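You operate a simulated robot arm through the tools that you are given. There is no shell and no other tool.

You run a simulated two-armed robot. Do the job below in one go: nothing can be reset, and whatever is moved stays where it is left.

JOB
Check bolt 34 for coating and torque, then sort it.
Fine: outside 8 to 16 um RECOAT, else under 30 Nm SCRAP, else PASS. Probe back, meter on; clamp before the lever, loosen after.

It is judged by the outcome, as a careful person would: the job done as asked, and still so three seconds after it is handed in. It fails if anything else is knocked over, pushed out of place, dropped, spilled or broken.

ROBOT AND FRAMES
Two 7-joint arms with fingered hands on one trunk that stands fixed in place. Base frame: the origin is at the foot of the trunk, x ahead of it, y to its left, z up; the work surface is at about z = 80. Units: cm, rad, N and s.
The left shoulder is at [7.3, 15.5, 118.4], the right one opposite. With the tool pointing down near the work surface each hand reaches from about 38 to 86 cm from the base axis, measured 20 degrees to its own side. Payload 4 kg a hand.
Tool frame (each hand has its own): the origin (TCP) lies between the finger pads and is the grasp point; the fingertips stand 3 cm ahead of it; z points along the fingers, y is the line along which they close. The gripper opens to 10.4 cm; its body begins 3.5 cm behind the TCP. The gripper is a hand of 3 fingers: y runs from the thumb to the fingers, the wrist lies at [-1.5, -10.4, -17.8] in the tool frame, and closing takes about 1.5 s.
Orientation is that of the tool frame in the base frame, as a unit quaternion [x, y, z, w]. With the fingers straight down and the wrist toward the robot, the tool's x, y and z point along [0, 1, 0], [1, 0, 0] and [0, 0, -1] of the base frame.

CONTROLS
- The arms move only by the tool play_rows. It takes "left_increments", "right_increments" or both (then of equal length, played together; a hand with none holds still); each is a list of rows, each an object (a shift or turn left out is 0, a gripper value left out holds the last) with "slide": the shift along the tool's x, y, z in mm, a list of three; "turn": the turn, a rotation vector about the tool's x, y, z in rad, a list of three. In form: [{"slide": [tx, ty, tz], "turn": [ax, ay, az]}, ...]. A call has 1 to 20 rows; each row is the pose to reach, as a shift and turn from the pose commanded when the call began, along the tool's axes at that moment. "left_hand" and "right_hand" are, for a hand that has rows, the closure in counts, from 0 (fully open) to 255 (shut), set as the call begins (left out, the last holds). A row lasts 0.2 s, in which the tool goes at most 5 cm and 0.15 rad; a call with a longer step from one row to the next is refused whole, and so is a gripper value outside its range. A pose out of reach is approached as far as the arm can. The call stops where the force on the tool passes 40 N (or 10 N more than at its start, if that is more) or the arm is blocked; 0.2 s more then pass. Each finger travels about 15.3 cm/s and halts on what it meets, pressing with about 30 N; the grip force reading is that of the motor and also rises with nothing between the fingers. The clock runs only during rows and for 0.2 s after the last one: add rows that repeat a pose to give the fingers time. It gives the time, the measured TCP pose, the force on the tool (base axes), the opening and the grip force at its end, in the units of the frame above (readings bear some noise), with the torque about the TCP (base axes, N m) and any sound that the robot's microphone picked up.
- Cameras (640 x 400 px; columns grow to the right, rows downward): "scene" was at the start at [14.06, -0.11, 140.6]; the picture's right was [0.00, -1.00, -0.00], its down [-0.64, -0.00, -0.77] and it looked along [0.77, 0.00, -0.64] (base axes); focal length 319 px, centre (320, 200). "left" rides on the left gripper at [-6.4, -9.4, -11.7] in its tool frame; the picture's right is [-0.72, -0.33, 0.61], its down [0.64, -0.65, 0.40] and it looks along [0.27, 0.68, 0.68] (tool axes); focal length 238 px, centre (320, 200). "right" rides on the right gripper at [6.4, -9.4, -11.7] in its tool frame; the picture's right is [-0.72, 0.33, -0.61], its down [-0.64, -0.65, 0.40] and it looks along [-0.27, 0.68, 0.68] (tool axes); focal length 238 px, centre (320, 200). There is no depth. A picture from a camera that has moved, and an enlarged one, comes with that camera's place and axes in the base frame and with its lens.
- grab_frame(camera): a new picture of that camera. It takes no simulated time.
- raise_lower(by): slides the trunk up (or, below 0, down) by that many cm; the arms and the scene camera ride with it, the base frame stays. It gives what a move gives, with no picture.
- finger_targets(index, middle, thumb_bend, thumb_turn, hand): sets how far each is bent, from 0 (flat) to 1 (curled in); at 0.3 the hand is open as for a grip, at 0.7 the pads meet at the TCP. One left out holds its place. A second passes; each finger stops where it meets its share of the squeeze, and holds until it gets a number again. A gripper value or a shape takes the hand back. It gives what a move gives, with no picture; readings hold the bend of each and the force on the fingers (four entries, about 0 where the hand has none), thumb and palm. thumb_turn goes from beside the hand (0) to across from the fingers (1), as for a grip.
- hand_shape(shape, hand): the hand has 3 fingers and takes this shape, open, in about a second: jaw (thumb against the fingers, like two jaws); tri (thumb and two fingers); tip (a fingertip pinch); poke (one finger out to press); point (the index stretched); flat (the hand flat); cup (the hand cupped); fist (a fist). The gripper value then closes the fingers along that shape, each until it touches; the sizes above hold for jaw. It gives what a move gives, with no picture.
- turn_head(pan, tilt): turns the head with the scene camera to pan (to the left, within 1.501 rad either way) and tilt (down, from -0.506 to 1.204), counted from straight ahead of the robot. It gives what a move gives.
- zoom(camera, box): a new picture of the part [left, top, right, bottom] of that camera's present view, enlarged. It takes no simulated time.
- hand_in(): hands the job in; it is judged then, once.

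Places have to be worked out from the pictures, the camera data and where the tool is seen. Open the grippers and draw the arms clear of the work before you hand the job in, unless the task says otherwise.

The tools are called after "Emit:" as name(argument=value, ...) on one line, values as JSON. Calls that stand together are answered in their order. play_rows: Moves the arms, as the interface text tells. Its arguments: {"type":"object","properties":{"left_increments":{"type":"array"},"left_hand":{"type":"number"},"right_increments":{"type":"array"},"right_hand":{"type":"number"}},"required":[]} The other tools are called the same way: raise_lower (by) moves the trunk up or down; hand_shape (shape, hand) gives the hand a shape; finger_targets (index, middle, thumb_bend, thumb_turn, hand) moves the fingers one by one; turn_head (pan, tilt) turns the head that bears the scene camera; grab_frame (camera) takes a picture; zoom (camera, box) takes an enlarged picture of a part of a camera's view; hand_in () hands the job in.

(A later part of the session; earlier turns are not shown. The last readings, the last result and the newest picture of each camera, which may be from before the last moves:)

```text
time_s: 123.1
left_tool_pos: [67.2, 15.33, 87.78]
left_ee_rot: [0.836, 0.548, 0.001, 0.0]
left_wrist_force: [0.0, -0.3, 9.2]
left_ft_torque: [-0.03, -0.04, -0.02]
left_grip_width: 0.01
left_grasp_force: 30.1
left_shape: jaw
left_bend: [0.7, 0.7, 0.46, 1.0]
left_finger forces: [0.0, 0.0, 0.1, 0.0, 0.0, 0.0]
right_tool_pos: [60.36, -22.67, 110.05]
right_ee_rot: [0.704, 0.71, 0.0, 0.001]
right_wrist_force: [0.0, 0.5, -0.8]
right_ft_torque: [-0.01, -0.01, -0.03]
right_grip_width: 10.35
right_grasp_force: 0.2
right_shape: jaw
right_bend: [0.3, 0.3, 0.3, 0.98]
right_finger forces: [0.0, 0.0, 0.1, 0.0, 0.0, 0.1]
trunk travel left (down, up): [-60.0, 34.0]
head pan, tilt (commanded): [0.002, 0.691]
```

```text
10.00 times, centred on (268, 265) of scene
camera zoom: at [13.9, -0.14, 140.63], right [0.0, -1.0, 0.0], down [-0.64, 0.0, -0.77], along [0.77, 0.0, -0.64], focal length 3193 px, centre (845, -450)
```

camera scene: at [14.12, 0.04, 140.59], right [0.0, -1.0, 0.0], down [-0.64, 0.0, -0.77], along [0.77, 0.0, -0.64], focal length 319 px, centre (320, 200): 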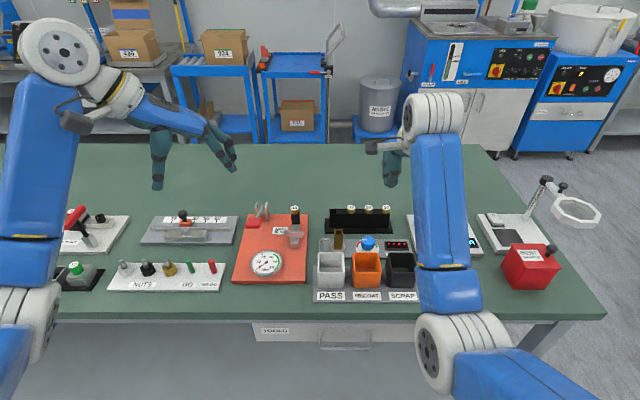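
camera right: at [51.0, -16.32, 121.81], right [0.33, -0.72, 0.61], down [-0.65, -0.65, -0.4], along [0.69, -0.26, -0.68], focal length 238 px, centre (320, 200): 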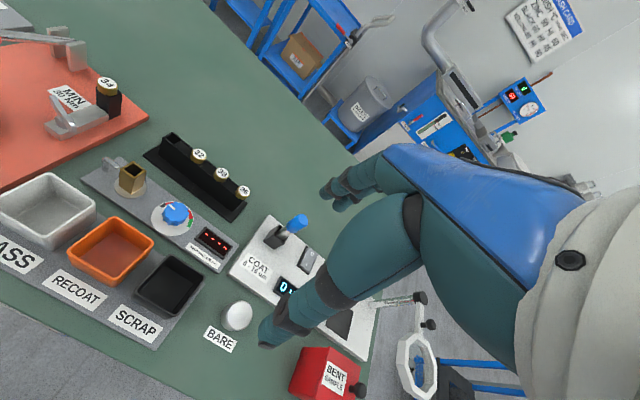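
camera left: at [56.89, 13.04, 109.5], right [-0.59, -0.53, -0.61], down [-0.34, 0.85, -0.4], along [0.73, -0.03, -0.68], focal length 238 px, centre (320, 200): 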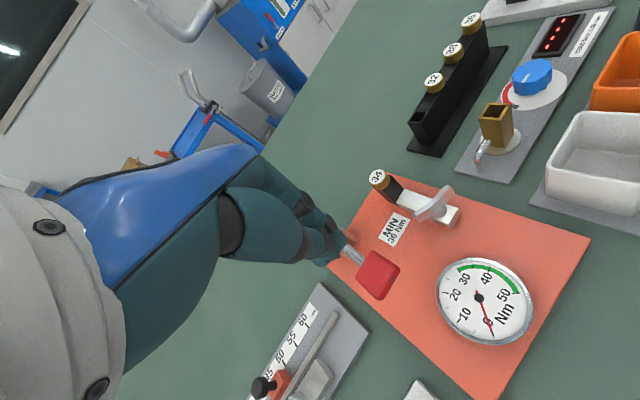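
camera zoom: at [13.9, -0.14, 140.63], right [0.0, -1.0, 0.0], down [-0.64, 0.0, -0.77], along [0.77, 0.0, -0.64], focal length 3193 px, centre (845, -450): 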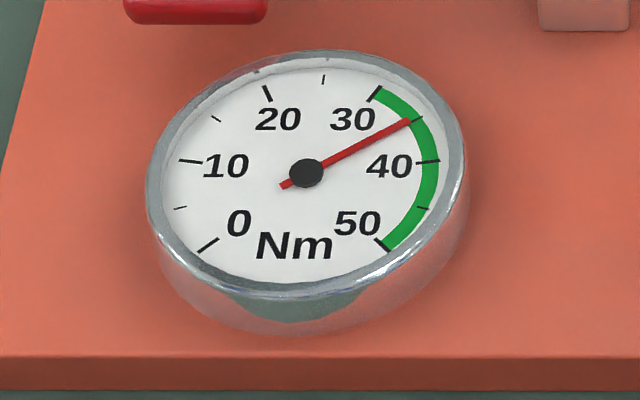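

The lever is at its stop (9 N) and the dial stays at 35 Nm: coating 13 µm and torque 35 Nm → PASS. Raising the hand gradually to let the lever come back.

Emit:
play_rows(left_increments=[{"slide": [0, 0, -10]}, {"slide": [0, 0, -20]}, {"slide": [0, 0, -30]}, {"slide": [0, 0, -45]}, {"slide": [0, 0, -60]}, {"slide": [0, 0, -80]}, {"slide": [0, 0, -100]}, {"slide": [0, 0, -100]}])

Emit:
zoom(camera="scene", box=[230, 170, 330, 290])

Emit:
zoom(camera="left", box=[310, 180, 470, 330])

```text
time_s: 124.9
left_tool_pos: [67.27, 15.38, 97.89]
left_ee_rot: [0.836, 0.548, 0.0, 0.0]
left_wrist_force: [0.1, -0.4, -0.1]
left_ft_torque: [0.01, 0.02, 0.03]
left_grip_width: 0.02
left_grasp_force: 30.1
left_shape: jaw
left_bend: [0.7, 0.7, 0.46, 1.0]
left_finger forces: [0.1, 0.0, 0.0, 0.0, 0.1, 0.0]
right_tool_pos: [60.39, -22.7, 109.99]
right_ee_rot: [0.704, 0.71, 0.0, 0.0]
right_wrist_force: [-0.2, 0.3, -0.3]
right_ft_torque: [0.04, -0.01, -0.01]
right_grip_width: 10.34
right_grasp_force: 0.0
right_shape: jaw
right_bend: [0.3, 0.3, 0.3, 0.98]
right_finger forces: [0.0, 0.1, 0.0, 0.0, 0.1, 0.1]
trunk travel left (down, up): [-60.0, 34.0]
head pan, tilt (commanded): [0.002, 0.691]
```

```text
3.33 times, centred on (280, 230) of scene
camera zoom: at [14.13, -0.07, 140.59], right [0.0, -1.0, 0.0], down [-0.64, 0.0, -0.77], along [0.77, 0.0, -0.64], focal length 1064 px, centre (453, 100)
```

zoom: 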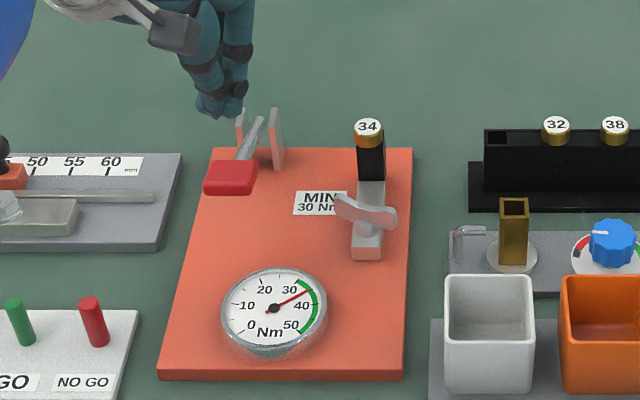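

```text
2.67 times, centred on (390, 255) of left
camera zoom: at [56.14, 13.17, 109.45], right [-0.59, -0.53, -0.61], down [-0.34, 0.85, -0.4], along [0.73, -0.03, -0.68], focal length 636 px, centre (133, 53)
```

zoom: 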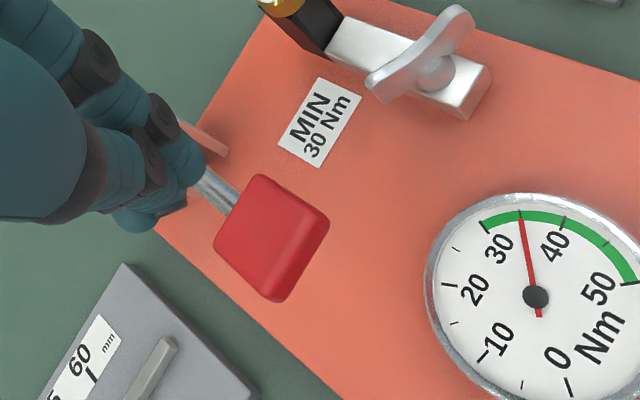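

The lever sprang back up and the dial holds its 35 Nm peak. Now the clamp must be loosened. I'll park the left hand well out to the left so the right hand can start the counter-clockwise turn.

Emit:
play_rows(left_increments=[{"slide": [10, -20, -30], "turn": [0, 0, 0.08]}, {"slide": [28, -55, -55], "turn": [0, 0, 0.17]}, {"slide": [45, -92, -75], "turn": [0, 0, 0.26]}, {"slide": [62, -130, -95], "turn": [0, 0, 0.35]}, {"slide": [80, -168, -112], "turn": [0, 0, 0.45]}, {"slide": [97, -204, -127], "turn": [0, 0, 0.55]}, {"slide": [112, -234, -140], "turn": [0, 0, 0.64]}, {"slide": [112, -234, -140], "turn": [0, 0, 0.64]}], left_hand=0)

Emit:
grab_frame(camera="scene")

Emit:
grab_frame(camera="left")

```text
time_s: 126.7
left_tool_pos: [50.36, 35.26, 111.47]
left_ee_rot: [0.967, 0.257, 0.0, 0.0]
left_wrist_force: [-0.3, 0.2, 1.0]
left_ft_torque: [0.02, 0.0, 0.01]
left_grip_width: 10.39
left_grasp_force: 0.0
left_shape: jaw
left_bend: [0.3, 0.3, 0.3, 0.98]
left_finger forces: [0.0, 0.0, 0.0, 0.0, 0.0, 0.1]
right_tool_pos: [60.43, -22.5, 109.92]
right_ee_rot: [0.703, 0.711, -0.001, 0.0]
right_wrist_force: [0.2, 0.0, 0.0]
right_ft_torque: [0.05, 0.0, 0.01]
right_grip_width: 10.36
right_grasp_force: 0.0
right_shape: jaw
right_bend: [0.3, 0.3, 0.3, 0.98]
right_finger forces: [0.0, 0.0, 0.0, 0.0, 0.0, 0.0]
trunk travel left (down, up): [-60.0, 34.0]
head pan, tilt (commanded): [0.002, 0.691]
```

```text
taken
camera scene: at [14.1, 0.06, 140.59], right [0.0, -1.0, 0.0], down [-0.64, 0.0, -0.77], along [0.77, 0.0, -0.64], focal length 319 px, centre (320, 200)
```

scene: 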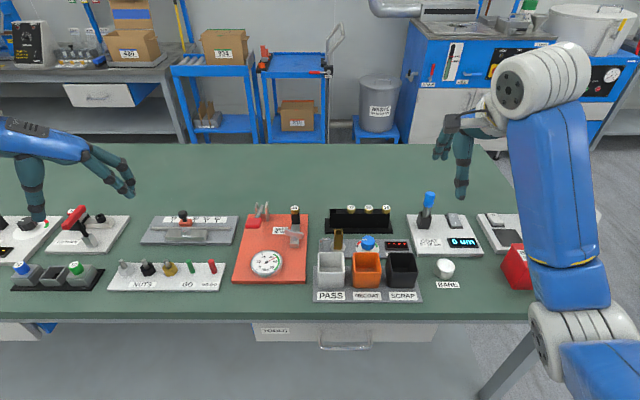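

```text
taken
camera left: at [40.18, 40.12, 123.13], right [-0.79, -0.07, -0.61], down [0.23, 0.88, -0.4], along [0.57, -0.46, -0.68], focal length 238 px, centre (320, 200)
```

left: 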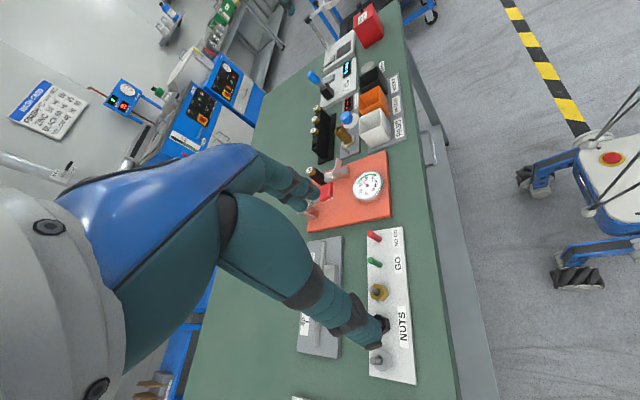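

Left hand is parked clear. Bringing the right hand above the clamp wing at yaw ≈ −22°.

Emit:
play_rows(right_increments=[{"slide": [36, 10, 5], "turn": [0, 0, 0.05]}, {"slide": [72, 20, 10], "turn": [0, 0, 0.1]}, {"slide": [108, 30, 15], "turn": [0, 0, 0.15]}, {"slide": [144, 40, 25], "turn": [0, 0, 0.2]}, {"slide": [180, 50, 40], "turn": [0, 0, 0.25]}, {"slide": [216, 60, 60], "turn": [0, 0, 0.3]}, {"slide": [252, 69, 80], "turn": [0, 0, 0.35]}, {"slide": [286, 77, 98], "turn": [0, 0, 0.39]}, {"slide": [286, 77, 98], "turn": [0, 0, 0.39]}], right_hand=175)

Emit:
zoom(camera="right", box=[180, 190, 340, 330])

Emit:
zoom(camera="scene", box=[240, 160, 340, 270])

```text
time_s: 128.7
left_tool_pos: [50.34, 35.21, 111.46]
left_ee_rot: [0.966, 0.257, 0.001, 0.0]
left_wrist_force: [0.0, 0.2, 0.2]
left_ft_torque: [0.02, -0.02, 0.01]
left_grip_width: 10.36
left_grasp_force: 0.0
left_shape: jaw
left_bend: [0.3, 0.3, 0.3, 0.98]
left_finger forces: [0.0, 0.0, 0.1, 0.0, 0.0, 0.1]
right_tool_pos: [67.83, 6.34, 100.15]
right_ee_rot: [0.828, 0.561, 0.0, 0.0]
right_wrist_force: [-0.6, -0.2, -0.5]
right_ft_torque: [0.01, -0.02, 0.0]
right_grip_width: 3.31
right_grasp_force: 0.1
right_shape: jaw
right_bend: [0.74, 0.53, 0.73, 1.0]
right_finger forces: [0.1, 0.0, 0.0, 0.0, 0.0, 0.0]
trunk travel left (down, up): [-60.0, 34.0]
head pan, tilt (commanded): [0.002, 0.691]
```

```text
2.86 times, centred on (260, 260) of right
camera zoom: at [61.62, 15.88, 111.96], right [0.04, -0.79, 0.61], down [-0.84, -0.35, -0.4], along [0.54, -0.5, -0.68], focal length 681 px, centre (491, 29)
```

zoom: 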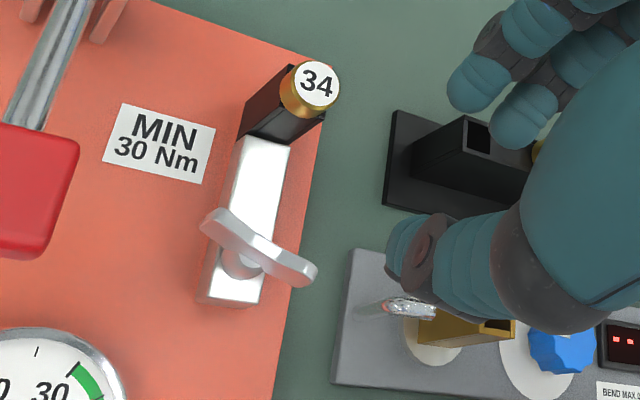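

```text
3.64 times, centred on (290, 215) of scene
camera zoom: at [14.07, 0.27, 140.6], right [0.0, -1.0, 0.0], down [-0.64, 0.0, -0.77], along [0.77, 0.0, -0.64], focal length 1161 px, centre (429, 146)
```

zoom: 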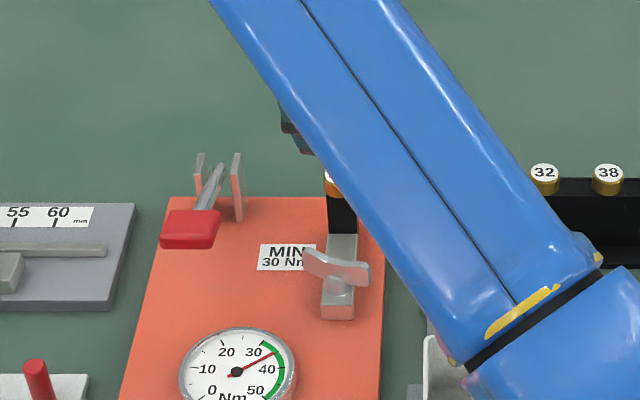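

Right-camera measurement puts the wing ~0.35 cm toward (+x,+y) of the right TCP at ~74°. Correcting and lowering in stages.

Emit:
play_rows(right_increments=[{"slide": [4.4, 1.5, 20], "turn": [0, 0, -0.05]}, {"slide": [4.4, 1.5, 45], "turn": [0, 0, -0.08]}, {"slide": [4.4, 1.5, 70], "turn": [0, 0, -0.08]}, {"slide": [4.4, 1.5, 95], "turn": [0, 0, -0.08]}, {"slide": [4.4, 1.5, 102], "turn": [0, 0, -0.08]}, {"slide": [4.4, 1.5, 102], "turn": [0, 0, -0.08]}], right_hand=190)

Emit:
zoom(camera="right", box=[220, 150, 390, 310])

Emit:
zoom(camera="left", box=[290, 130, 390, 220])

```text
time_s: 130.1
left_tool_pos: [50.36, 35.16, 111.55]
left_ee_rot: [0.966, 0.258, 0.001, 0.001]
left_wrist_force: [0.6, 0.4, 0.5]
left_ft_torque: [0.0, 0.0, 0.01]
left_grip_width: 10.39
left_grasp_force: 0.0
left_shape: jaw
left_bend: [0.3, 0.3, 0.3, 0.98]
left_finger forces: [0.0, 0.1, 0.0, 0.1, 0.0, 0.0]
right_tool_pos: [68.18, 6.57, 89.93]
right_ee_rot: [0.805, 0.593, 0.0, -0.001]
right_wrist_force: [-0.1, 0.0, 0.0]
right_ft_torque: [-0.02, -0.02, -0.02]
right_grip_width: 2.69
right_grasp_force: 0.0
right_shape: jaw
right_bend: [0.74, 0.56, 0.74, 1.0]
right_finger forces: [0.1, 0.1, 0.1, 0.0, 0.1, 0.0]
trunk travel left (down, up): [-60.0, 34.0]
head pan, tilt (commanded): [0.002, 0.691]
```

```text
2.50 times, centred on (305, 230) of right
camera zoom: at [61.14, 15.51, 101.69], right [0.1, -0.78, 0.61], down [-0.81, -0.42, -0.4], along [0.57, -0.46, -0.68], focal length 596 px, centre (358, 125)
```

zoom: 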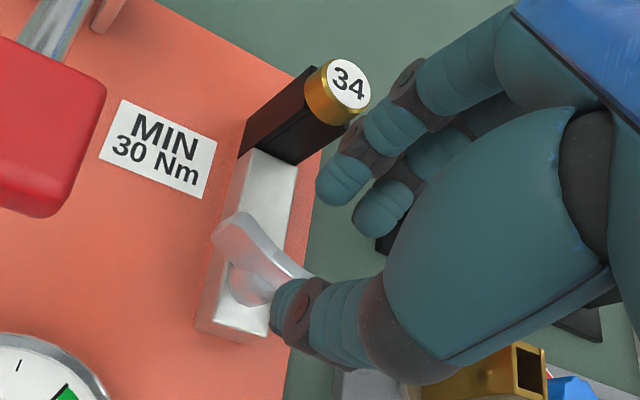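

```text
4.44 times, centred on (340, 175) of left
camera zoom: at [40.16, 40.12, 123.12], right [-0.79, -0.08, -0.61], down [0.23, 0.88, -0.41], along [0.57, -0.46, -0.68], focal length 1059 px, centre (231, 311)
```

zoom: 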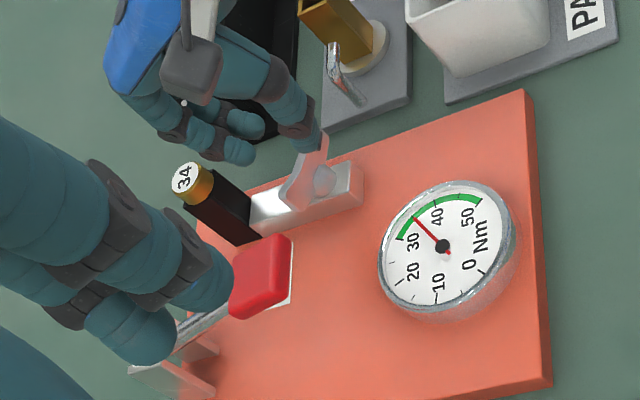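

In the hand frame the wing centre is ~4 mm along +x_tool and ~2.5 mm toward the thumb; correcting that and lowering to grip depth.

Emit:
play_rows(right_increments=[{"slide": [4.2, -2.0, 0]}, {"slide": [4.2, -2.0, 8]}, {"slide": [4.2, -2.0, 15]}, {"slide": [4.2, -2.0, 22]}, {"slide": [4.2, -2.0, 22]}])

Emit:
zoom(camera="right", box=[220, 150, 390, 310])

Emit:
zoom(camera="left", box=[290, 130, 390, 220])

```text
time_s: 131.3
left_tool_pos: [50.28, 35.16, 111.39]
left_ee_rot: [0.966, 0.257, 0.0, 0.001]
left_wrist_force: [-0.1, -1.2, -0.1]
left_ft_torque: [-0.01, 0.01, -0.03]
left_grip_width: 10.35
left_grasp_force: 0.1
left_shape: jaw
left_bend: [0.3, 0.3, 0.3, 0.98]
left_finger forces: [0.1, 0.0, 0.0, 0.0, 0.1, 0.1]
right_tool_pos: [68.12, 7.03, 87.72]
right_ee_rot: [0.805, 0.594, 0.0, 0.0]
right_wrist_force: [0.0, -0.6, 0.2]
right_ft_torque: [-0.01, 0.02, 0.03]
right_grip_width: 2.7
right_grasp_force: 0.1
right_shape: jaw
right_bend: [0.74, 0.56, 0.74, 1.0]
right_finger forces: [0.0, 0.0, 0.1, 0.0, 0.0, 0.0]
trunk travel left (down, up): [-60.0, 34.0]
head pan, tilt (commanded): [0.002, 0.691]
```

```text
2.50 times, centred on (305, 230) of right
camera zoom: at [61.05, 15.99, 99.59], right [0.1, -0.78, 0.61], down [-0.81, -0.42, -0.4], along [0.57, -0.46, -0.68], focal length 596 px, centre (358, 125)
```

zoom: 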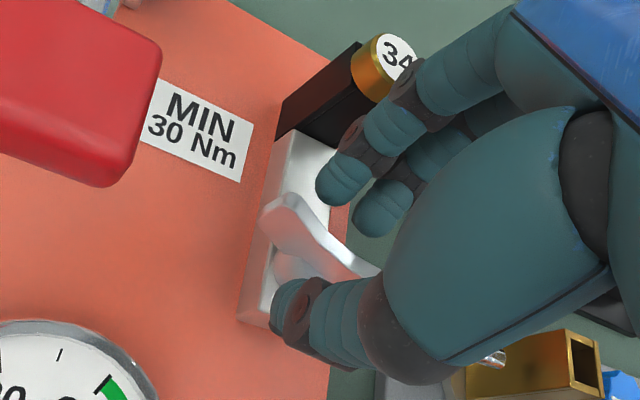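

```text
4.44 times, centred on (340, 175) of left
camera zoom: at [40.17, 40.12, 123.12], right [-0.79, -0.08, -0.61], down [0.23, 0.88, -0.41], along [0.57, -0.46, -0.68], focal length 1059 px, centre (231, 311)
```

zoom: 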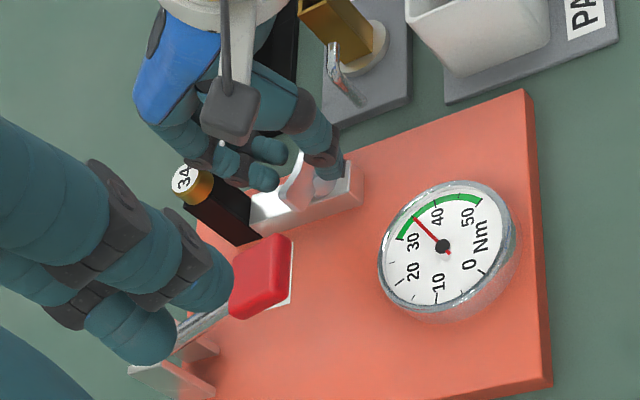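

The plate is centred between thumb and fingers; no contact with the bolt. Closing, then turning counter-clockwise 0.4 rad to loosen.

Emit:
play_rows(right_increments=[{"slide": [0, 0, 0]}, {"slide": [0, 0, 0]}, {"slide": [0, 0, 0]}, {"slide": [0, 0, 0]}, {"slide": [0, 0, 0]}], right_hand=255)

Emit:
play_rows(right_increments=[{"turn": [0, 0, -0.1]}, {"turn": [0, 0, -0.2]}, {"turn": [0, 0, -0.3]}, {"turn": [0, 0, -0.4]}, {"turn": [0, 0, -0.4]}])

Emit:
zoom(camera="right", box=[220, 150, 390, 310])

Emit:
zoom(camera="left", box=[290, 130, 390, 220])

```text
time_s: 132.5
left_tool_pos: [50.31, 35.15, 111.46]
left_ee_rot: [0.966, 0.258, 0.0, 0.001]
left_wrist_force: [-0.5, -0.3, 0.2]
left_ft_torque: [0.04, -0.01, -0.01]
left_grip_width: 10.37
left_grasp_force: 0.0
left_shape: jaw
left_bend: [0.3, 0.3, 0.3, 0.98]
left_finger forces: [0.0, 0.0, 0.0, 0.0, 0.1, 0.0]
right_tool_pos: [68.11, 7.01, 87.79]
right_ee_rot: [0.805, 0.593, -0.001, 0.0]
right_wrist_force: [-0.4, -0.4, -2.0]
right_ft_torque: [-0.03, 0.01, 0.0]
right_grip_width: 0.01
right_grasp_force: 30.2
right_shape: jaw
right_bend: [0.71, 0.67, 0.65, 1.0]
right_finger forces: [17.8, 9.1, 0.0, 0.0, 27.4, 0.1]
trunk travel left (down, up): [-60.0, 34.0]
head pan, tilt (commanded): [0.002, 0.691]
```

```text
time_s: 133.7
left_tool_pos: [50.25, 35.12, 111.58]
left_ee_rot: [0.966, 0.257, 0.0, 0.001]
left_wrist_force: [0.3, 0.5, 0.0]
left_ft_torque: [0.0, 0.01, -0.02]
left_grip_width: 10.36
left_grasp_force: 0.0
left_shape: jaw
left_bend: [0.3, 0.3, 0.3, 0.98]
left_finger forces: [0.0, 0.0, 0.0, 0.1, 0.0, 0.1]
right_tool_pos: [68.16, 6.91, 87.79]
right_ee_rot: [0.67, 0.742, 0.0, 0.001]
right_wrist_force: [-10.1, -2.2, -5.7]
right_ft_torque: [-0.06, 0.22, -0.07]
right_grip_width: 0.01
right_grasp_force: 30.1
right_shape: jaw
right_bend: [0.71, 0.71, 0.65, 1.0]
right_finger forces: [17.4, 6.4, 0.1, 0.0, 33.0, 0.0]
trunk travel left (down, up): [-60.0, 34.0]
head pan, tilt (commanded): [0.002, 0.691]
```

```text
2.50 times, centred on (305, 230) of right
camera zoom: at [58.12, 12.4, 99.63], right [0.4, -0.68, 0.61], down [-0.59, -0.7, -0.4], along [0.71, -0.2, -0.68], focal length 596 px, centre (358, 125)
```

zoom: 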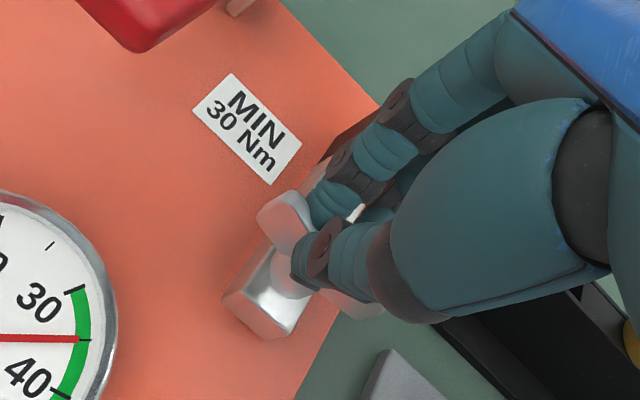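

```text
4.44 times, centred on (340, 175) of left
camera zoom: at [40.08, 40.1, 123.15], right [-0.79, -0.08, -0.61], down [0.23, 0.88, -0.4], along [0.57, -0.46, -0.68], focal length 1059 px, centre (231, 311)
```

zoom: 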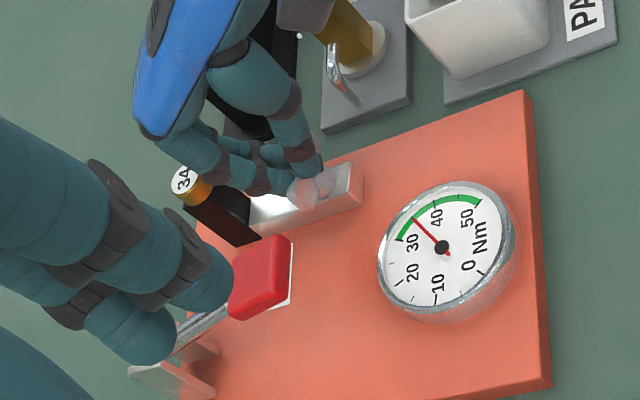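

The wing follows with a little lag. Continuing counter-clockwise another 0.5 rad.

Emit:
play_rows(right_increments=[{"turn": [0, 0, -0.1]}, {"turn": [0, 0, -0.2]}, {"turn": [0, 0, -0.3]}, {"turn": [0, 0, -0.4]}, {"turn": [0, 0, -0.5]}, {"turn": [0, 0, -0.5]}])

Emit:
zoom(camera="right", box=[220, 150, 390, 310])

Emit:
zoom(camera="left", box=[290, 130, 390, 220])

```text
time_s: 135.1
left_tool_pos: [50.18, 35.1, 111.6]
left_ee_rot: [0.966, 0.257, 0.001, 0.0]
left_wrist_force: [0.0, -0.3, 0.3]
left_ft_torque: [0.01, 0.02, 0.0]
left_grip_width: 10.35
left_grasp_force: 0.0
left_shape: jaw
left_bend: [0.3, 0.3, 0.3, 0.98]
left_finger forces: [0.0, 0.0, 0.0, 0.0, 0.0, 0.0]
right_tool_pos: [67.94, 6.82, 87.85]
right_ee_rot: [0.467, 0.884, 0.0, 0.0]
right_wrist_force: [-10.1, -8.1, -5.9]
right_ft_torque: [-0.21, 0.21, -0.08]
right_grip_width: 0.0
right_grasp_force: 30.0
right_shape: jaw
right_bend: [0.71, 0.71, 0.65, 1.0]
right_finger forces: [17.1, 4.6, 0.0, 0.1, 33.6, 0.1]
trunk travel left (down, up): [-60.0, 34.0]
head pan, tilt (commanded): [0.002, 0.691]
```

```text
2.50 times, centred on (305, 230) of right
camera zoom: at [56.73, 6.84, 99.66], right [0.68, -0.41, 0.61], down [-0.18, -0.9, -0.4], along [0.72, 0.16, -0.68], focal length 596 px, centre (358, 125)
```

zoom: 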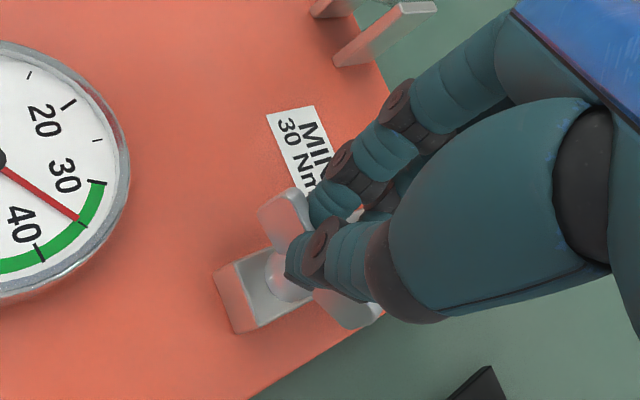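

```text
4.44 times, centred on (340, 175) of left
camera zoom: at [40.09, 39.99, 123.19], right [-0.79, -0.07, -0.61], down [0.23, 0.88, -0.4], along [0.57, -0.46, -0.68], focal length 1059 px, centre (231, 311)
```

zoom: 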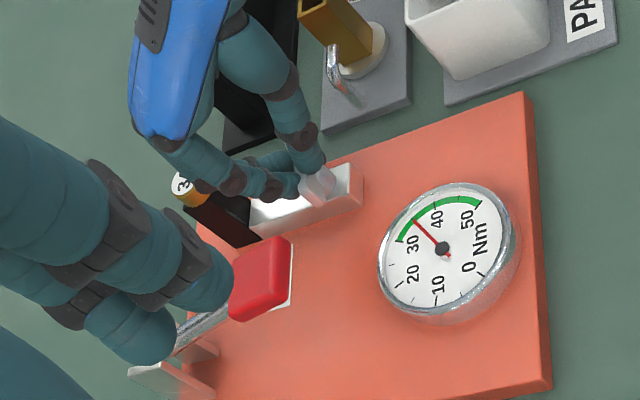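

Following well. Easing the hand ~2 mm toward the pivot to cut side force, and continuing counter-clockwise 0.5 rad.

Emit:
play_rows(right_increments=[{"slide": [-0.4, -2, 0], "turn": [0, 0, -0.1]}, {"slide": [-0.4, -2, 0], "turn": [0, 0, -0.2]}, {"slide": [-0.4, -2, 0], "turn": [0, 0, -0.3]}, {"slide": [-0.4, -2, 0], "turn": [0, 0, -0.4]}, {"slide": [-0.4, -2, 0], "turn": [0, 0, -0.5]}, {"slide": [-0.4, -2, 0], "turn": [0, 0, -0.5]}])

Emit:
zoom(camera="right", box=[220, 150, 390, 310])

Emit:
zoom(camera="left", box=[290, 130, 390, 220])

```text
time_s: 136.5
left_tool_pos: [50.41, 35.0, 111.64]
left_ee_rot: [0.966, 0.257, 0.001, 0.0]
left_wrist_force: [0.0, 0.1, 0.3]
left_ft_torque: [-0.02, 0.01, -0.02]
left_grip_width: 10.37
left_grasp_force: 0.1
left_shape: jaw
left_bend: [0.3, 0.3, 0.3, 0.98]
left_finger forces: [0.0, 0.1, 0.0, 0.0, 0.0, 0.1]
right_tool_pos: [67.97, 6.69, 87.93]
right_ee_rot: [0.233, 0.972, 0.001, 0.001]
right_wrist_force: [-5.9, -9.8, -2.5]
right_ft_torque: [-0.19, 0.13, -0.05]
right_grip_width: 0.0
right_grasp_force: 29.9
right_shape: jaw
right_bend: [0.71, 0.71, 0.65, 1.0]
right_finger forces: [17.8, 4.8, 0.1, 0.1, 33.4, 0.0]
trunk travel left (down, up): [-60.0, 34.0]
head pan, tilt (commanded): [0.002, 0.691]
```

```text
2.50 times, centred on (305, 230) of right
camera zoom: at [58.03, 1.24, 99.65], right [0.79, -0.04, 0.61], down [0.28, -0.87, -0.4], along [0.55, 0.49, -0.68], focal length 596 px, centre (358, 125)
```

zoom: 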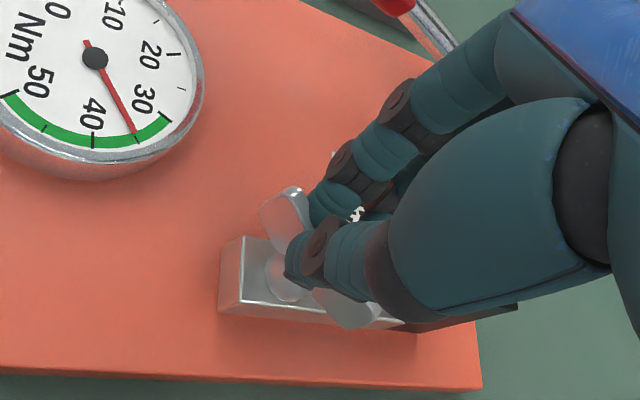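

```text
4.44 times, centred on (340, 175) of left
camera zoom: at [40.11, 39.92, 123.21], right [-0.79, -0.07, -0.61], down [0.23, 0.89, -0.4], along [0.57, -0.46, -0.68], focal length 1059 px, centre (231, 311)
```

zoom: 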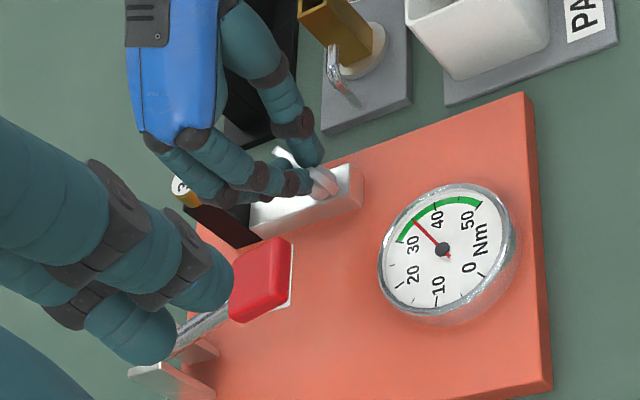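

Continuing another 0.5 rad counter-clockwise.

Emit:
play_rows(right_increments=[{"slide": [0, -1, 0], "turn": [0, 0, -0.1]}, {"slide": [0, -1.5, 0], "turn": [0, 0, -0.2]}, {"slide": [0, -1.5, 0], "turn": [0, 0, -0.3]}, {"slide": [0, -1.5, 0], "turn": [0, 0, -0.4]}, {"slide": [0, -1.5, 0], "turn": [0, 0, -0.5]}, {"slide": [0, -1.5, 0], "turn": [0, 0, -0.5]}])

Emit:
zoom(camera="right", box=[220, 150, 390, 310])

Emit:
zoom(camera="left", box=[290, 130, 390, 220])

```text
time_s: 137.9
left_tool_pos: [50.5, 35.04, 111.51]
left_ee_rot: [0.967, 0.256, 0.0, 0.0]
left_wrist_force: [-0.1, 0.3, -0.2]
left_ft_torque: [-0.01, -0.03, 0.0]
left_grip_width: 10.38
left_grasp_force: 0.1
left_shape: jaw
left_bend: [0.3, 0.3, 0.3, 0.98]
left_finger forces: [0.0, 0.1, 0.0, 0.0, 0.1, 0.0]
right_tool_pos: [67.72, 6.44, 87.85]
right_ee_rot: [-0.014, 1.0, 0.001, 0.002]
right_wrist_force: [9.7, -4.8, 1.2]
right_ft_torque: [-0.11, -0.2, -0.07]
right_grip_width: 0.0
right_grasp_force: 30.5
right_shape: jaw
right_bend: [0.71, 0.71, 0.65, 1.0]
right_finger forces: [21.2, 7.9, 0.0, 0.0, 31.3, 0.1]
right hand out of reach, approached as far as the arm can: row 5, 6
trunk travel left (down, up): [-60.0, 34.0]
head pan, tilt (commanded): [0.002, 0.691]
```

```text
2.50 times, centred on (305, 230) of right
camera zoom: at [61.7, -3.05, 99.61], right [0.71, 0.35, 0.62], down [0.66, -0.63, -0.4], along [0.25, 0.69, -0.68], focal length 596 px, centre (358, 125)
```

zoom: 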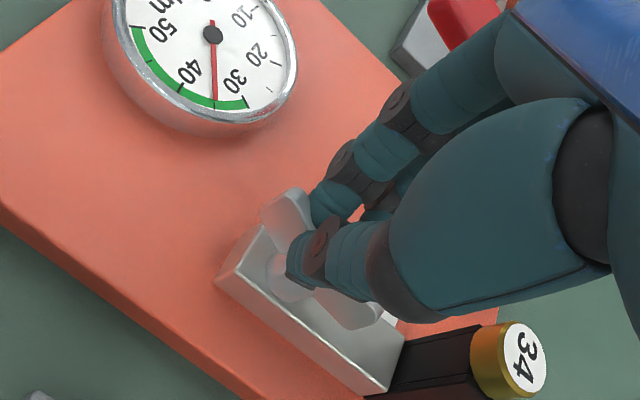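

```text
4.44 times, centred on (340, 175) of left
camera zoom: at [40.28, 39.95, 123.15], right [-0.79, -0.07, -0.61], down [0.23, 0.89, -0.4], along [0.57, -0.46, -0.68], focal length 1059 px, centre (231, 311)
```

zoom: 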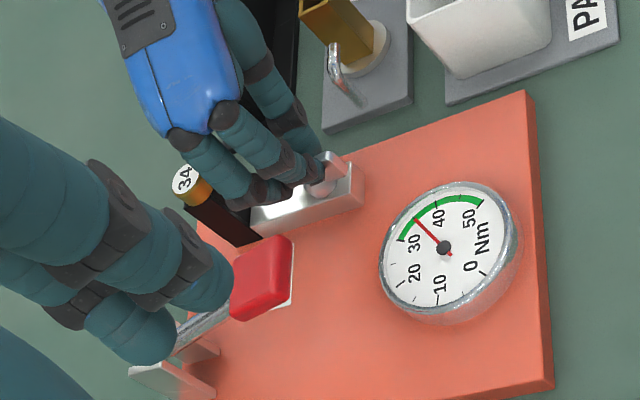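

The right wrist is at its limit with the wing ~100° back (about in line with the bar). Releasing and lifting off; I'll finish loosening by pushing the wing's near end round with closed fingertips.

Emit:
play_rows(right_increments=[{"turn": [0, 0, 0.08]}, {"turn": [0, 0, 0.08]}, {"turn": [0, 0, 0.08]}, {"slide": [0, 0, -20], "turn": [0, 0, 0.08]}, {"slide": [0, 0, -50], "turn": [0, 0, 0.08]}, {"slide": [0, 0, -80], "turn": [0, 0, 0.08]}, {"slide": [0, 0, -110], "turn": [0, 0, 0.08]}, {"slide": [0, 0, -110], "turn": [0, 0, 0.08]}], right_hand=180)

Emit:
zoom(camera="right", box=[180, 200, 350, 350])

Emit:
zoom(camera="left", box=[290, 130, 390, 220])

Emit:
zoom(camera="scene", box=[250, 180, 330, 260])

```text
time_s: 139.7
left_tool_pos: [50.39, 35.21, 111.6]
left_ee_rot: [0.967, 0.256, -0.001, -0.001]
left_wrist_force: [-0.8, 0.1, 0.3]
left_ft_torque: [0.02, -0.01, -0.01]
left_grip_width: 10.39
left_grasp_force: 0.0
left_shape: jaw
left_bend: [0.3, 0.3, 0.3, 0.98]
left_finger forces: [0.0, 0.2, 0.1, 0.0, 0.0, 0.0]
right_tool_pos: [69.65, 7.4, 98.82]
right_ee_rot: [0.026, 1.0, -0.001, -0.001]
right_wrist_force: [0.2, 0.7, -0.5]
right_ft_torque: [-0.01, 0.01, 0.01]
right_grip_width: 3.02
right_grasp_force: 0.1
right_shape: jaw
right_bend: [0.74, 0.54, 0.74, 1.0]
right_finger forces: [0.0, 0.0, 0.0, 0.0, 0.0, 0.1]
right hand out of reach, approached as far as the arm can: row 1, 2, 3, 4, 5, 6, 7, 8
trunk travel left (down, up): [-60.0, 34.0]
head pan, tilt (commanded): [0.002, 0.691]
```

```text
2.67 times, centred on (265, 275) of right
camera zoom: at [62.9, -1.67, 110.63], right [0.74, 0.29, 0.61], down [0.61, -0.68, -0.4], along [0.3, 0.67, -0.68], focal length 636 px, centre (467, 0)
```

zoom: 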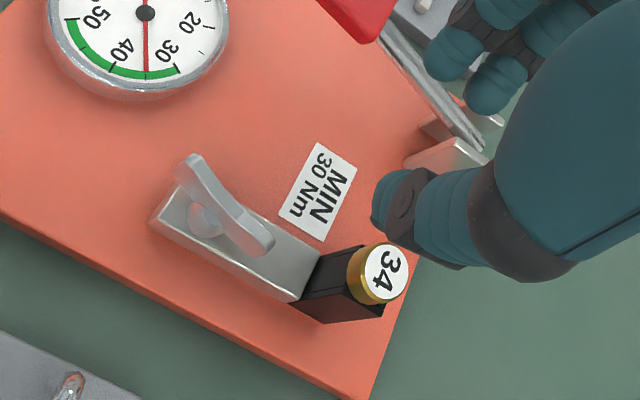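

```text
4.44 times, centred on (340, 175) of left
camera zoom: at [40.2, 40.1, 123.11], right [-0.79, -0.08, -0.61], down [0.23, 0.88, -0.4], along [0.57, -0.46, -0.68], focal length 1059 px, centre (231, 311)
```

zoom: 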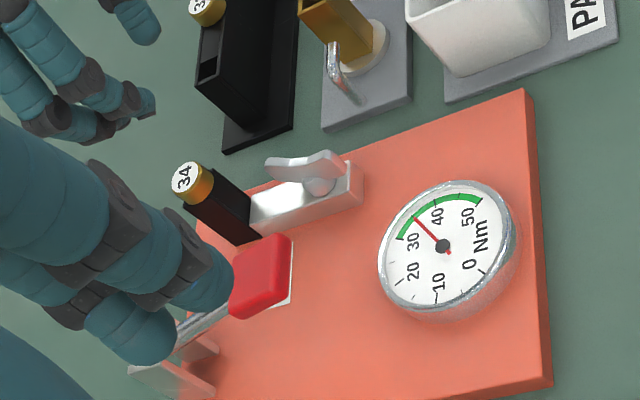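

```text
5.00 times, centred on (290, 220) of scene
camera zoom: at [14.15, 0.21, 140.59], right [0.0, -1.0, 0.0], down [-0.64, 0.0, -0.77], along [0.77, 0.0, -0.64], focal length 1597 px, centre (470, 100)
```

zoom: 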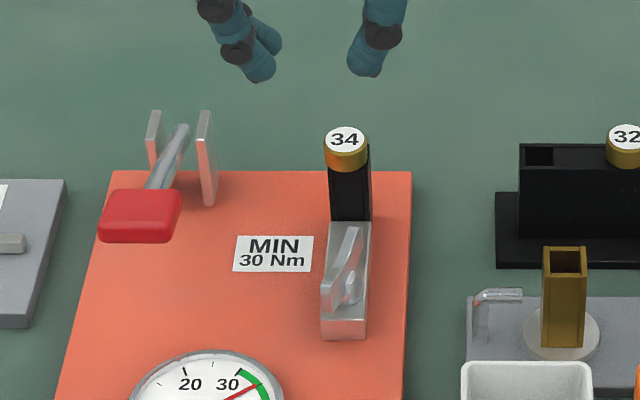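

The wing is back at −13°, about 68° short of its original loose position. I'll swing the right hand (fingers closed) round to the +y side of the wing's near end, ready to push it toward −y.

Emit:
play_rows(right_increments=[{"slide": [2, 4, 0], "turn": [0, 0, 0.138]}, {"slide": [4, 8, 0], "turn": [0, 0, 0.276]}, {"slide": [6, 12, 0], "turn": [0, 0, 0.414]}, {"slide": [8, 16, 0], "turn": [0, 0, 0.552]}, {"slide": [10, 20, 0], "turn": [0, 0, 0.69]}, {"slide": [12, 24, 0], "turn": [0, 0, 0.828]}, {"slide": [14, 28, 0], "turn": [0, 0, 0.966]}, {"slide": [16, 32, 0], "turn": [0, 0, 1.104]}, {"slide": [18, 35, 0], "turn": [0, 0, 1.242]}, {"slide": [20, 37, 5], "turn": [0, 0, 1.38]}, {"slide": [21.5, 37.4, 10], "turn": [0, 0, 1.52]}, {"slide": [21.5, 37.4, 10], "turn": [0, 0, 1.52]}], right_hand=255)

Emit:
zoom(camera="right", box=[180, 190, 360, 350])

Emit:
zoom(camera="left", box=[290, 130, 390, 220])

Emit:
zoom(camera="scene", box=[240, 160, 340, 270])

```text
time_s: 142.3
left_tool_pos: [50.33, 35.43, 111.39]
left_ee_rot: [0.966, 0.258, 0.001, 0.002]
left_wrist_force: [0.6, 0.0, -0.7]
left_ft_torque: [-0.01, -0.01, -0.02]
left_grip_width: 10.37
left_grasp_force: 0.1
left_shape: jaw
left_bend: [0.3, 0.3, 0.3, 0.98]
left_finger forces: [0.0, 0.0, 0.0, 0.0, 0.0, 0.1]
right_tool_pos: [73.02, 15.15, 97.38]
right_ee_rot: [0.708, 0.707, 0.0, 0.001]
right_wrist_force: [0.5, -0.1, 0.0]
right_ft_torque: [-0.02, -0.01, 0.0]
right_grip_width: 0.0
right_grasp_force: 29.4
right_shape: jaw
right_bend: [0.7, 0.7, 0.46, 1.0]
right_finger forces: [0.0, 0.0, 0.1, 0.0, 0.0, 0.1]
right hand out of reach, approached as far as the arm can: row 1, 2, 3, 4, 5, 6, 7, 8, 9, 10, 11, 12
trunk travel left (down, up): [-60.0, 34.0]
head pan, tilt (commanded): [0.002, 0.691]
```

```text
2.50 times, centred on (270, 270) of right
camera zoom: at [63.8, 21.64, 109.1], right [0.32, -0.72, 0.62], down [-0.65, -0.64, -0.4], along [0.68, -0.27, -0.68], focal length 596 px, centre (445, 25)
```

zoom: 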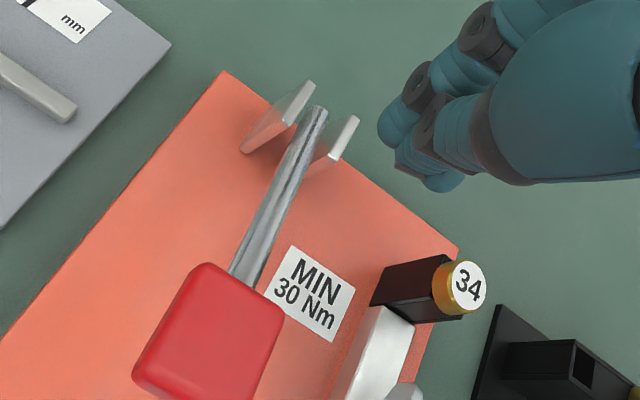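

```text
4.44 times, centred on (340, 175) of left
camera zoom: at [40.05, 40.43, 123.07], right [-0.79, -0.08, -0.61], down [0.23, 0.88, -0.41], along [0.57, -0.46, -0.68], focal length 1059 px, centre (231, 311)
```

zoom: 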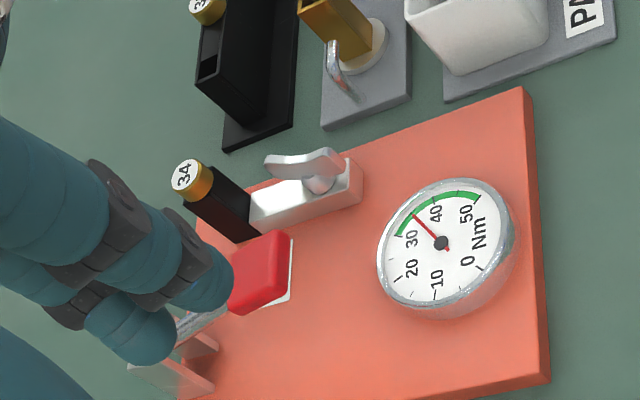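

```text
3.64 times, centred on (290, 215) of scene
camera zoom: at [13.95, 0.6, 140.61], right [0.0, -1.0, 0.0], down [-0.64, 0.0, -0.77], along [0.77, 0.0, -0.64], focal length 1161 px, centre (429, 146)
```

zoom: 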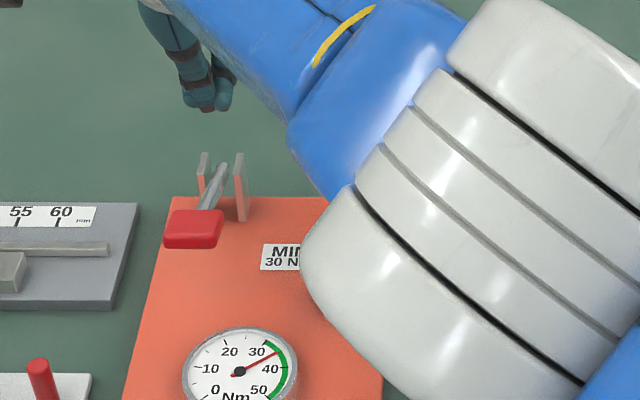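

The right arm was in an awkward configuration ("out of reach") and drifted off target, though it's clear of everything at z≈97. Let me view the whole scene before moving it back to a comfortable posture.

Emit:
grab_frame(camera="scene")

Emit:
grab_frame(camera="left")

```text
taken
camera scene: at [13.95, 0.6, 140.61], right [0.0, -1.0, 0.0], down [-0.64, 0.0, -0.77], along [0.77, 0.0, -0.64], focal length 319 px, centre (320, 200)
```

scene: 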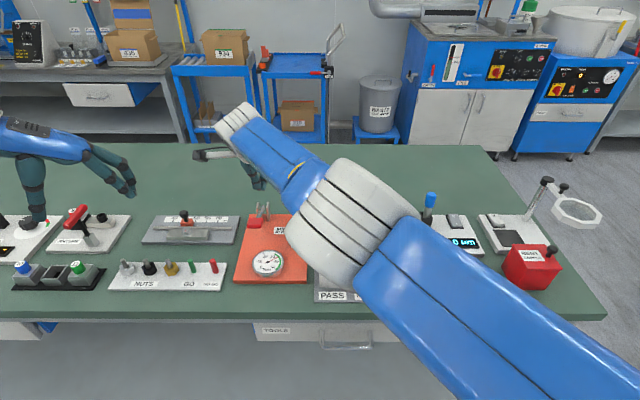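

```text
taken
camera left: at [40.05, 40.43, 123.07], right [-0.79, -0.08, -0.61], down [0.23, 0.88, -0.41], along [0.57, -0.46, -0.68], focal length 238 px, centre (320, 200)
```

left: 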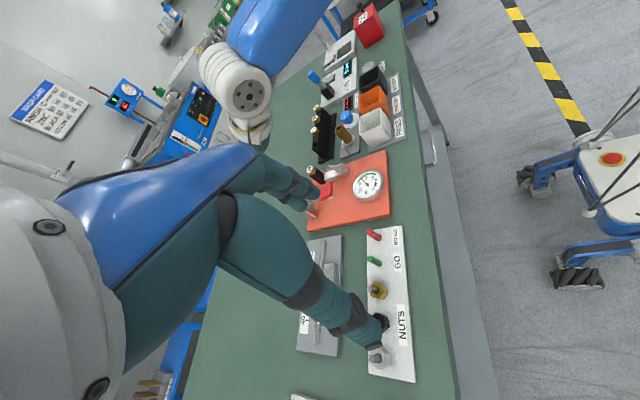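

Only the arm is stretched awkwardly; nothing was touched. I'll lift and bring the right hand back toward its comfortable zone on the right.

Emit:
play_rows(right_increments=[{"slide": [0, 0, -30]}, {"slide": [-10, -10, -60]}, {"slide": [-45, -25, -75]}, {"slide": [-85, -35, -90]}, {"slide": [-125, -45, -100]}, {"slide": [-165, -55, -105]}, {"slide": [-205, -65, -110]}, {"slide": [-245, -75, -115]}, {"slide": [-285, -85, -120]}, {"slide": [-315, -90, -120]}, {"slide": [-315, -90, -120]}])

Emit:
grab_frame(camera="scene")

```text
time_s: 144.7
left_tool_pos: [50.44, 35.37, 111.54]
left_ee_rot: [0.966, 0.257, -0.001, 0.001]
left_wrist_force: [-0.3, -0.2, 0.0]
left_ft_torque: [0.0, -0.01, -0.02]
left_grip_width: 10.38
left_grasp_force: 0.1
left_shape: jaw
left_bend: [0.3, 0.3, 0.3, 0.98]
left_finger forces: [0.1, 0.1, 0.1, 0.0, 0.1, 0.0]
right_tool_pos: [82.88, -13.8, 112.42]
right_ee_rot: [0.707, 0.707, -0.001, 0.001]
right_wrist_force: [-0.5, -1.3, 0.1]
right_ft_torque: [-0.02, 0.01, 0.01]
right_grip_width: 0.0
right_grasp_force: 30.0
right_shape: jaw
right_bend: [0.7, 0.7, 0.46, 1.0]
right_finger forces: [0.1, 0.1, 0.1, 0.0, 0.0, 0.0]
right hand out of reach, approached as far as the arm can: row 2, 3, 4, 5, 6, 7, 8, 9, 10, 11
trunk travel left (down, up): [-60.0, 34.0]
head pan, tilt (commanded): [0.002, 0.691]
```

```text
taken
camera scene: at [14.11, 0.31, 140.59], right [0.0, -1.0, 0.0], down [-0.64, 0.0, -0.77], along [0.77, 0.0, -0.64], focal length 319 px, centre (320, 200)
```

scene: 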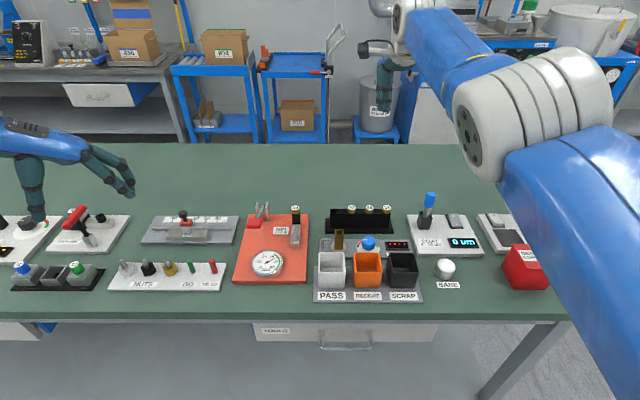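

The arm is still over-stretched in x. I'll command it straight back toward the robot to unfold the elbow.

Emit:
play_rows(right_increments=[{"slide": [-20, -40, 0]}, {"slide": [-40, -80, 0]}, {"slide": [-60, -120, 0]}, {"slide": [-80, -160, 0]}, {"slide": [-100, -200, 0]}, {"slide": [-100, -200, 0]}])

Emit:
grab_frame(camera="scene")

```text
time_s: 146.1
left_tool_pos: [50.33, 35.08, 111.59]
left_ee_rot: [0.966, 0.257, -0.001, 0.0]
left_wrist_force: [0.1, 0.3, 0.2]
left_ft_torque: [-0.05, 0.03, 0.02]
left_grip_width: 10.39
left_grasp_force: 0.0
left_shape: jaw
left_bend: [0.3, 0.3, 0.3, 0.98]
left_finger forces: [0.0, 0.1, 0.0, 0.0, 0.0, 0.0]
right_tool_pos: [82.29, -24.83, 116.15]
right_ee_rot: [0.707, 0.707, -0.001, -0.001]
right_wrist_force: [-0.7, 0.7, 0.2]
right_ft_torque: [0.02, 0.01, 0.01]
right_grip_width: 0.0
right_grasp_force: 29.8
right_shape: jaw
right_bend: [0.7, 0.7, 0.46, 1.0]
right_finger forces: [0.1, 0.0, 0.0, 0.0, 0.0, 0.1]
right hand out of reach, approached as far as the arm can: row 1, 2, 3, 4, 5, 6
trunk travel left (down, up): [-60.0, 34.0]
head pan, tilt (commanded): [0.002, 0.691]
```

```text
taken
camera scene: at [14.11, -0.04, 140.6], right [0.0, -1.0, 0.0], down [-0.64, 0.0, -0.77], along [0.77, 0.0, -0.64], focal length 319 px, centre (320, 200)
```

scene: 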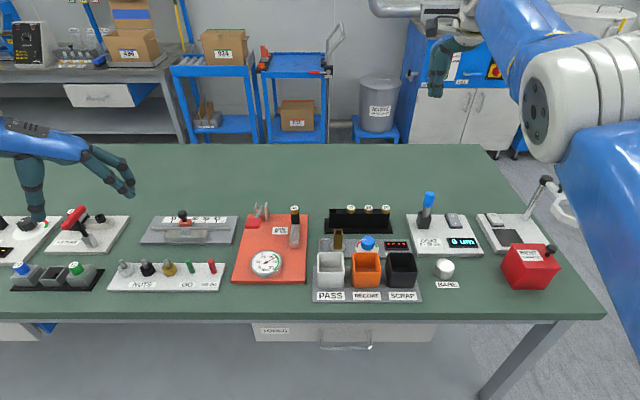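

The elbow posture has flipped, so IK is stuck. I'll probe by yawing the right hand clockwise in free space to see whether that lets the arm fold back.

Emit:
play_rows(right_increments=[{"turn": [0, 0, 0.12]}, {"turn": [0, 0, 0.24]}, {"turn": [0, 0, 0.36]}, {"turn": [0, 0, 0.48]}, {"turn": [0, 0, 0.6]}, {"turn": [0, 0, 0.6]}])

Emit:
grab_frame(camera="scene")

```text
time_s: 147.5
left_tool_pos: [50.37, 35.24, 111.5]
left_ee_rot: [0.967, 0.256, 0.001, 0.001]
left_wrist_force: [0.4, 0.3, -0.3]
left_ft_torque: [0.0, 0.03, -0.02]
left_grip_width: 10.37
left_grasp_force: 0.2
left_shape: jaw
left_bend: [0.3, 0.3, 0.3, 0.98]
left_finger forces: [0.0, 0.1, 0.0, 0.1, 0.1, 0.0]
right_tool_pos: [81.52, -25.02, 116.08]
right_ee_rot: [0.885, 0.466, 0.0, 0.001]
right_wrist_force: [0.4, 0.2, -0.2]
right_ft_torque: [0.02, 0.03, 0.01]
right_grip_width: 0.0
right_grasp_force: 30.2
right_shape: jaw
right_bend: [0.7, 0.7, 0.46, 1.0]
right_finger forces: [0.0, 0.0, 0.0, 0.1, 0.1, 0.1]
right hand out of reach, approached as far as the arm can: row 5, 6
trunk travel left (down, up): [-60.0, 34.0]
head pan, tilt (commanded): [0.002, 0.691]
```

```text
taken
camera scene: at [14.07, 0.19, 140.6], right [0.0, -1.0, 0.0], down [-0.64, 0.0, -0.77], along [0.77, 0.0, -0.64], focal length 319 px, centre (320, 200)
```

scene: 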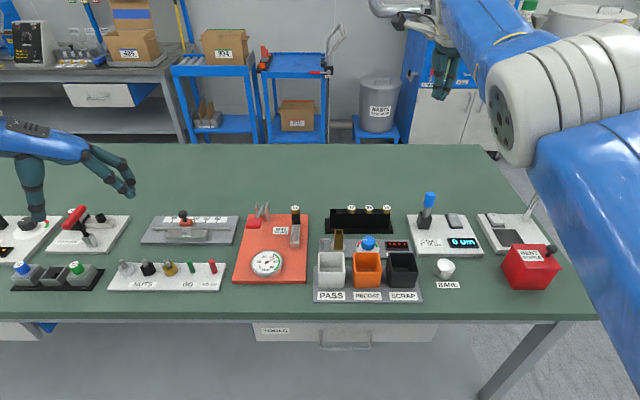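

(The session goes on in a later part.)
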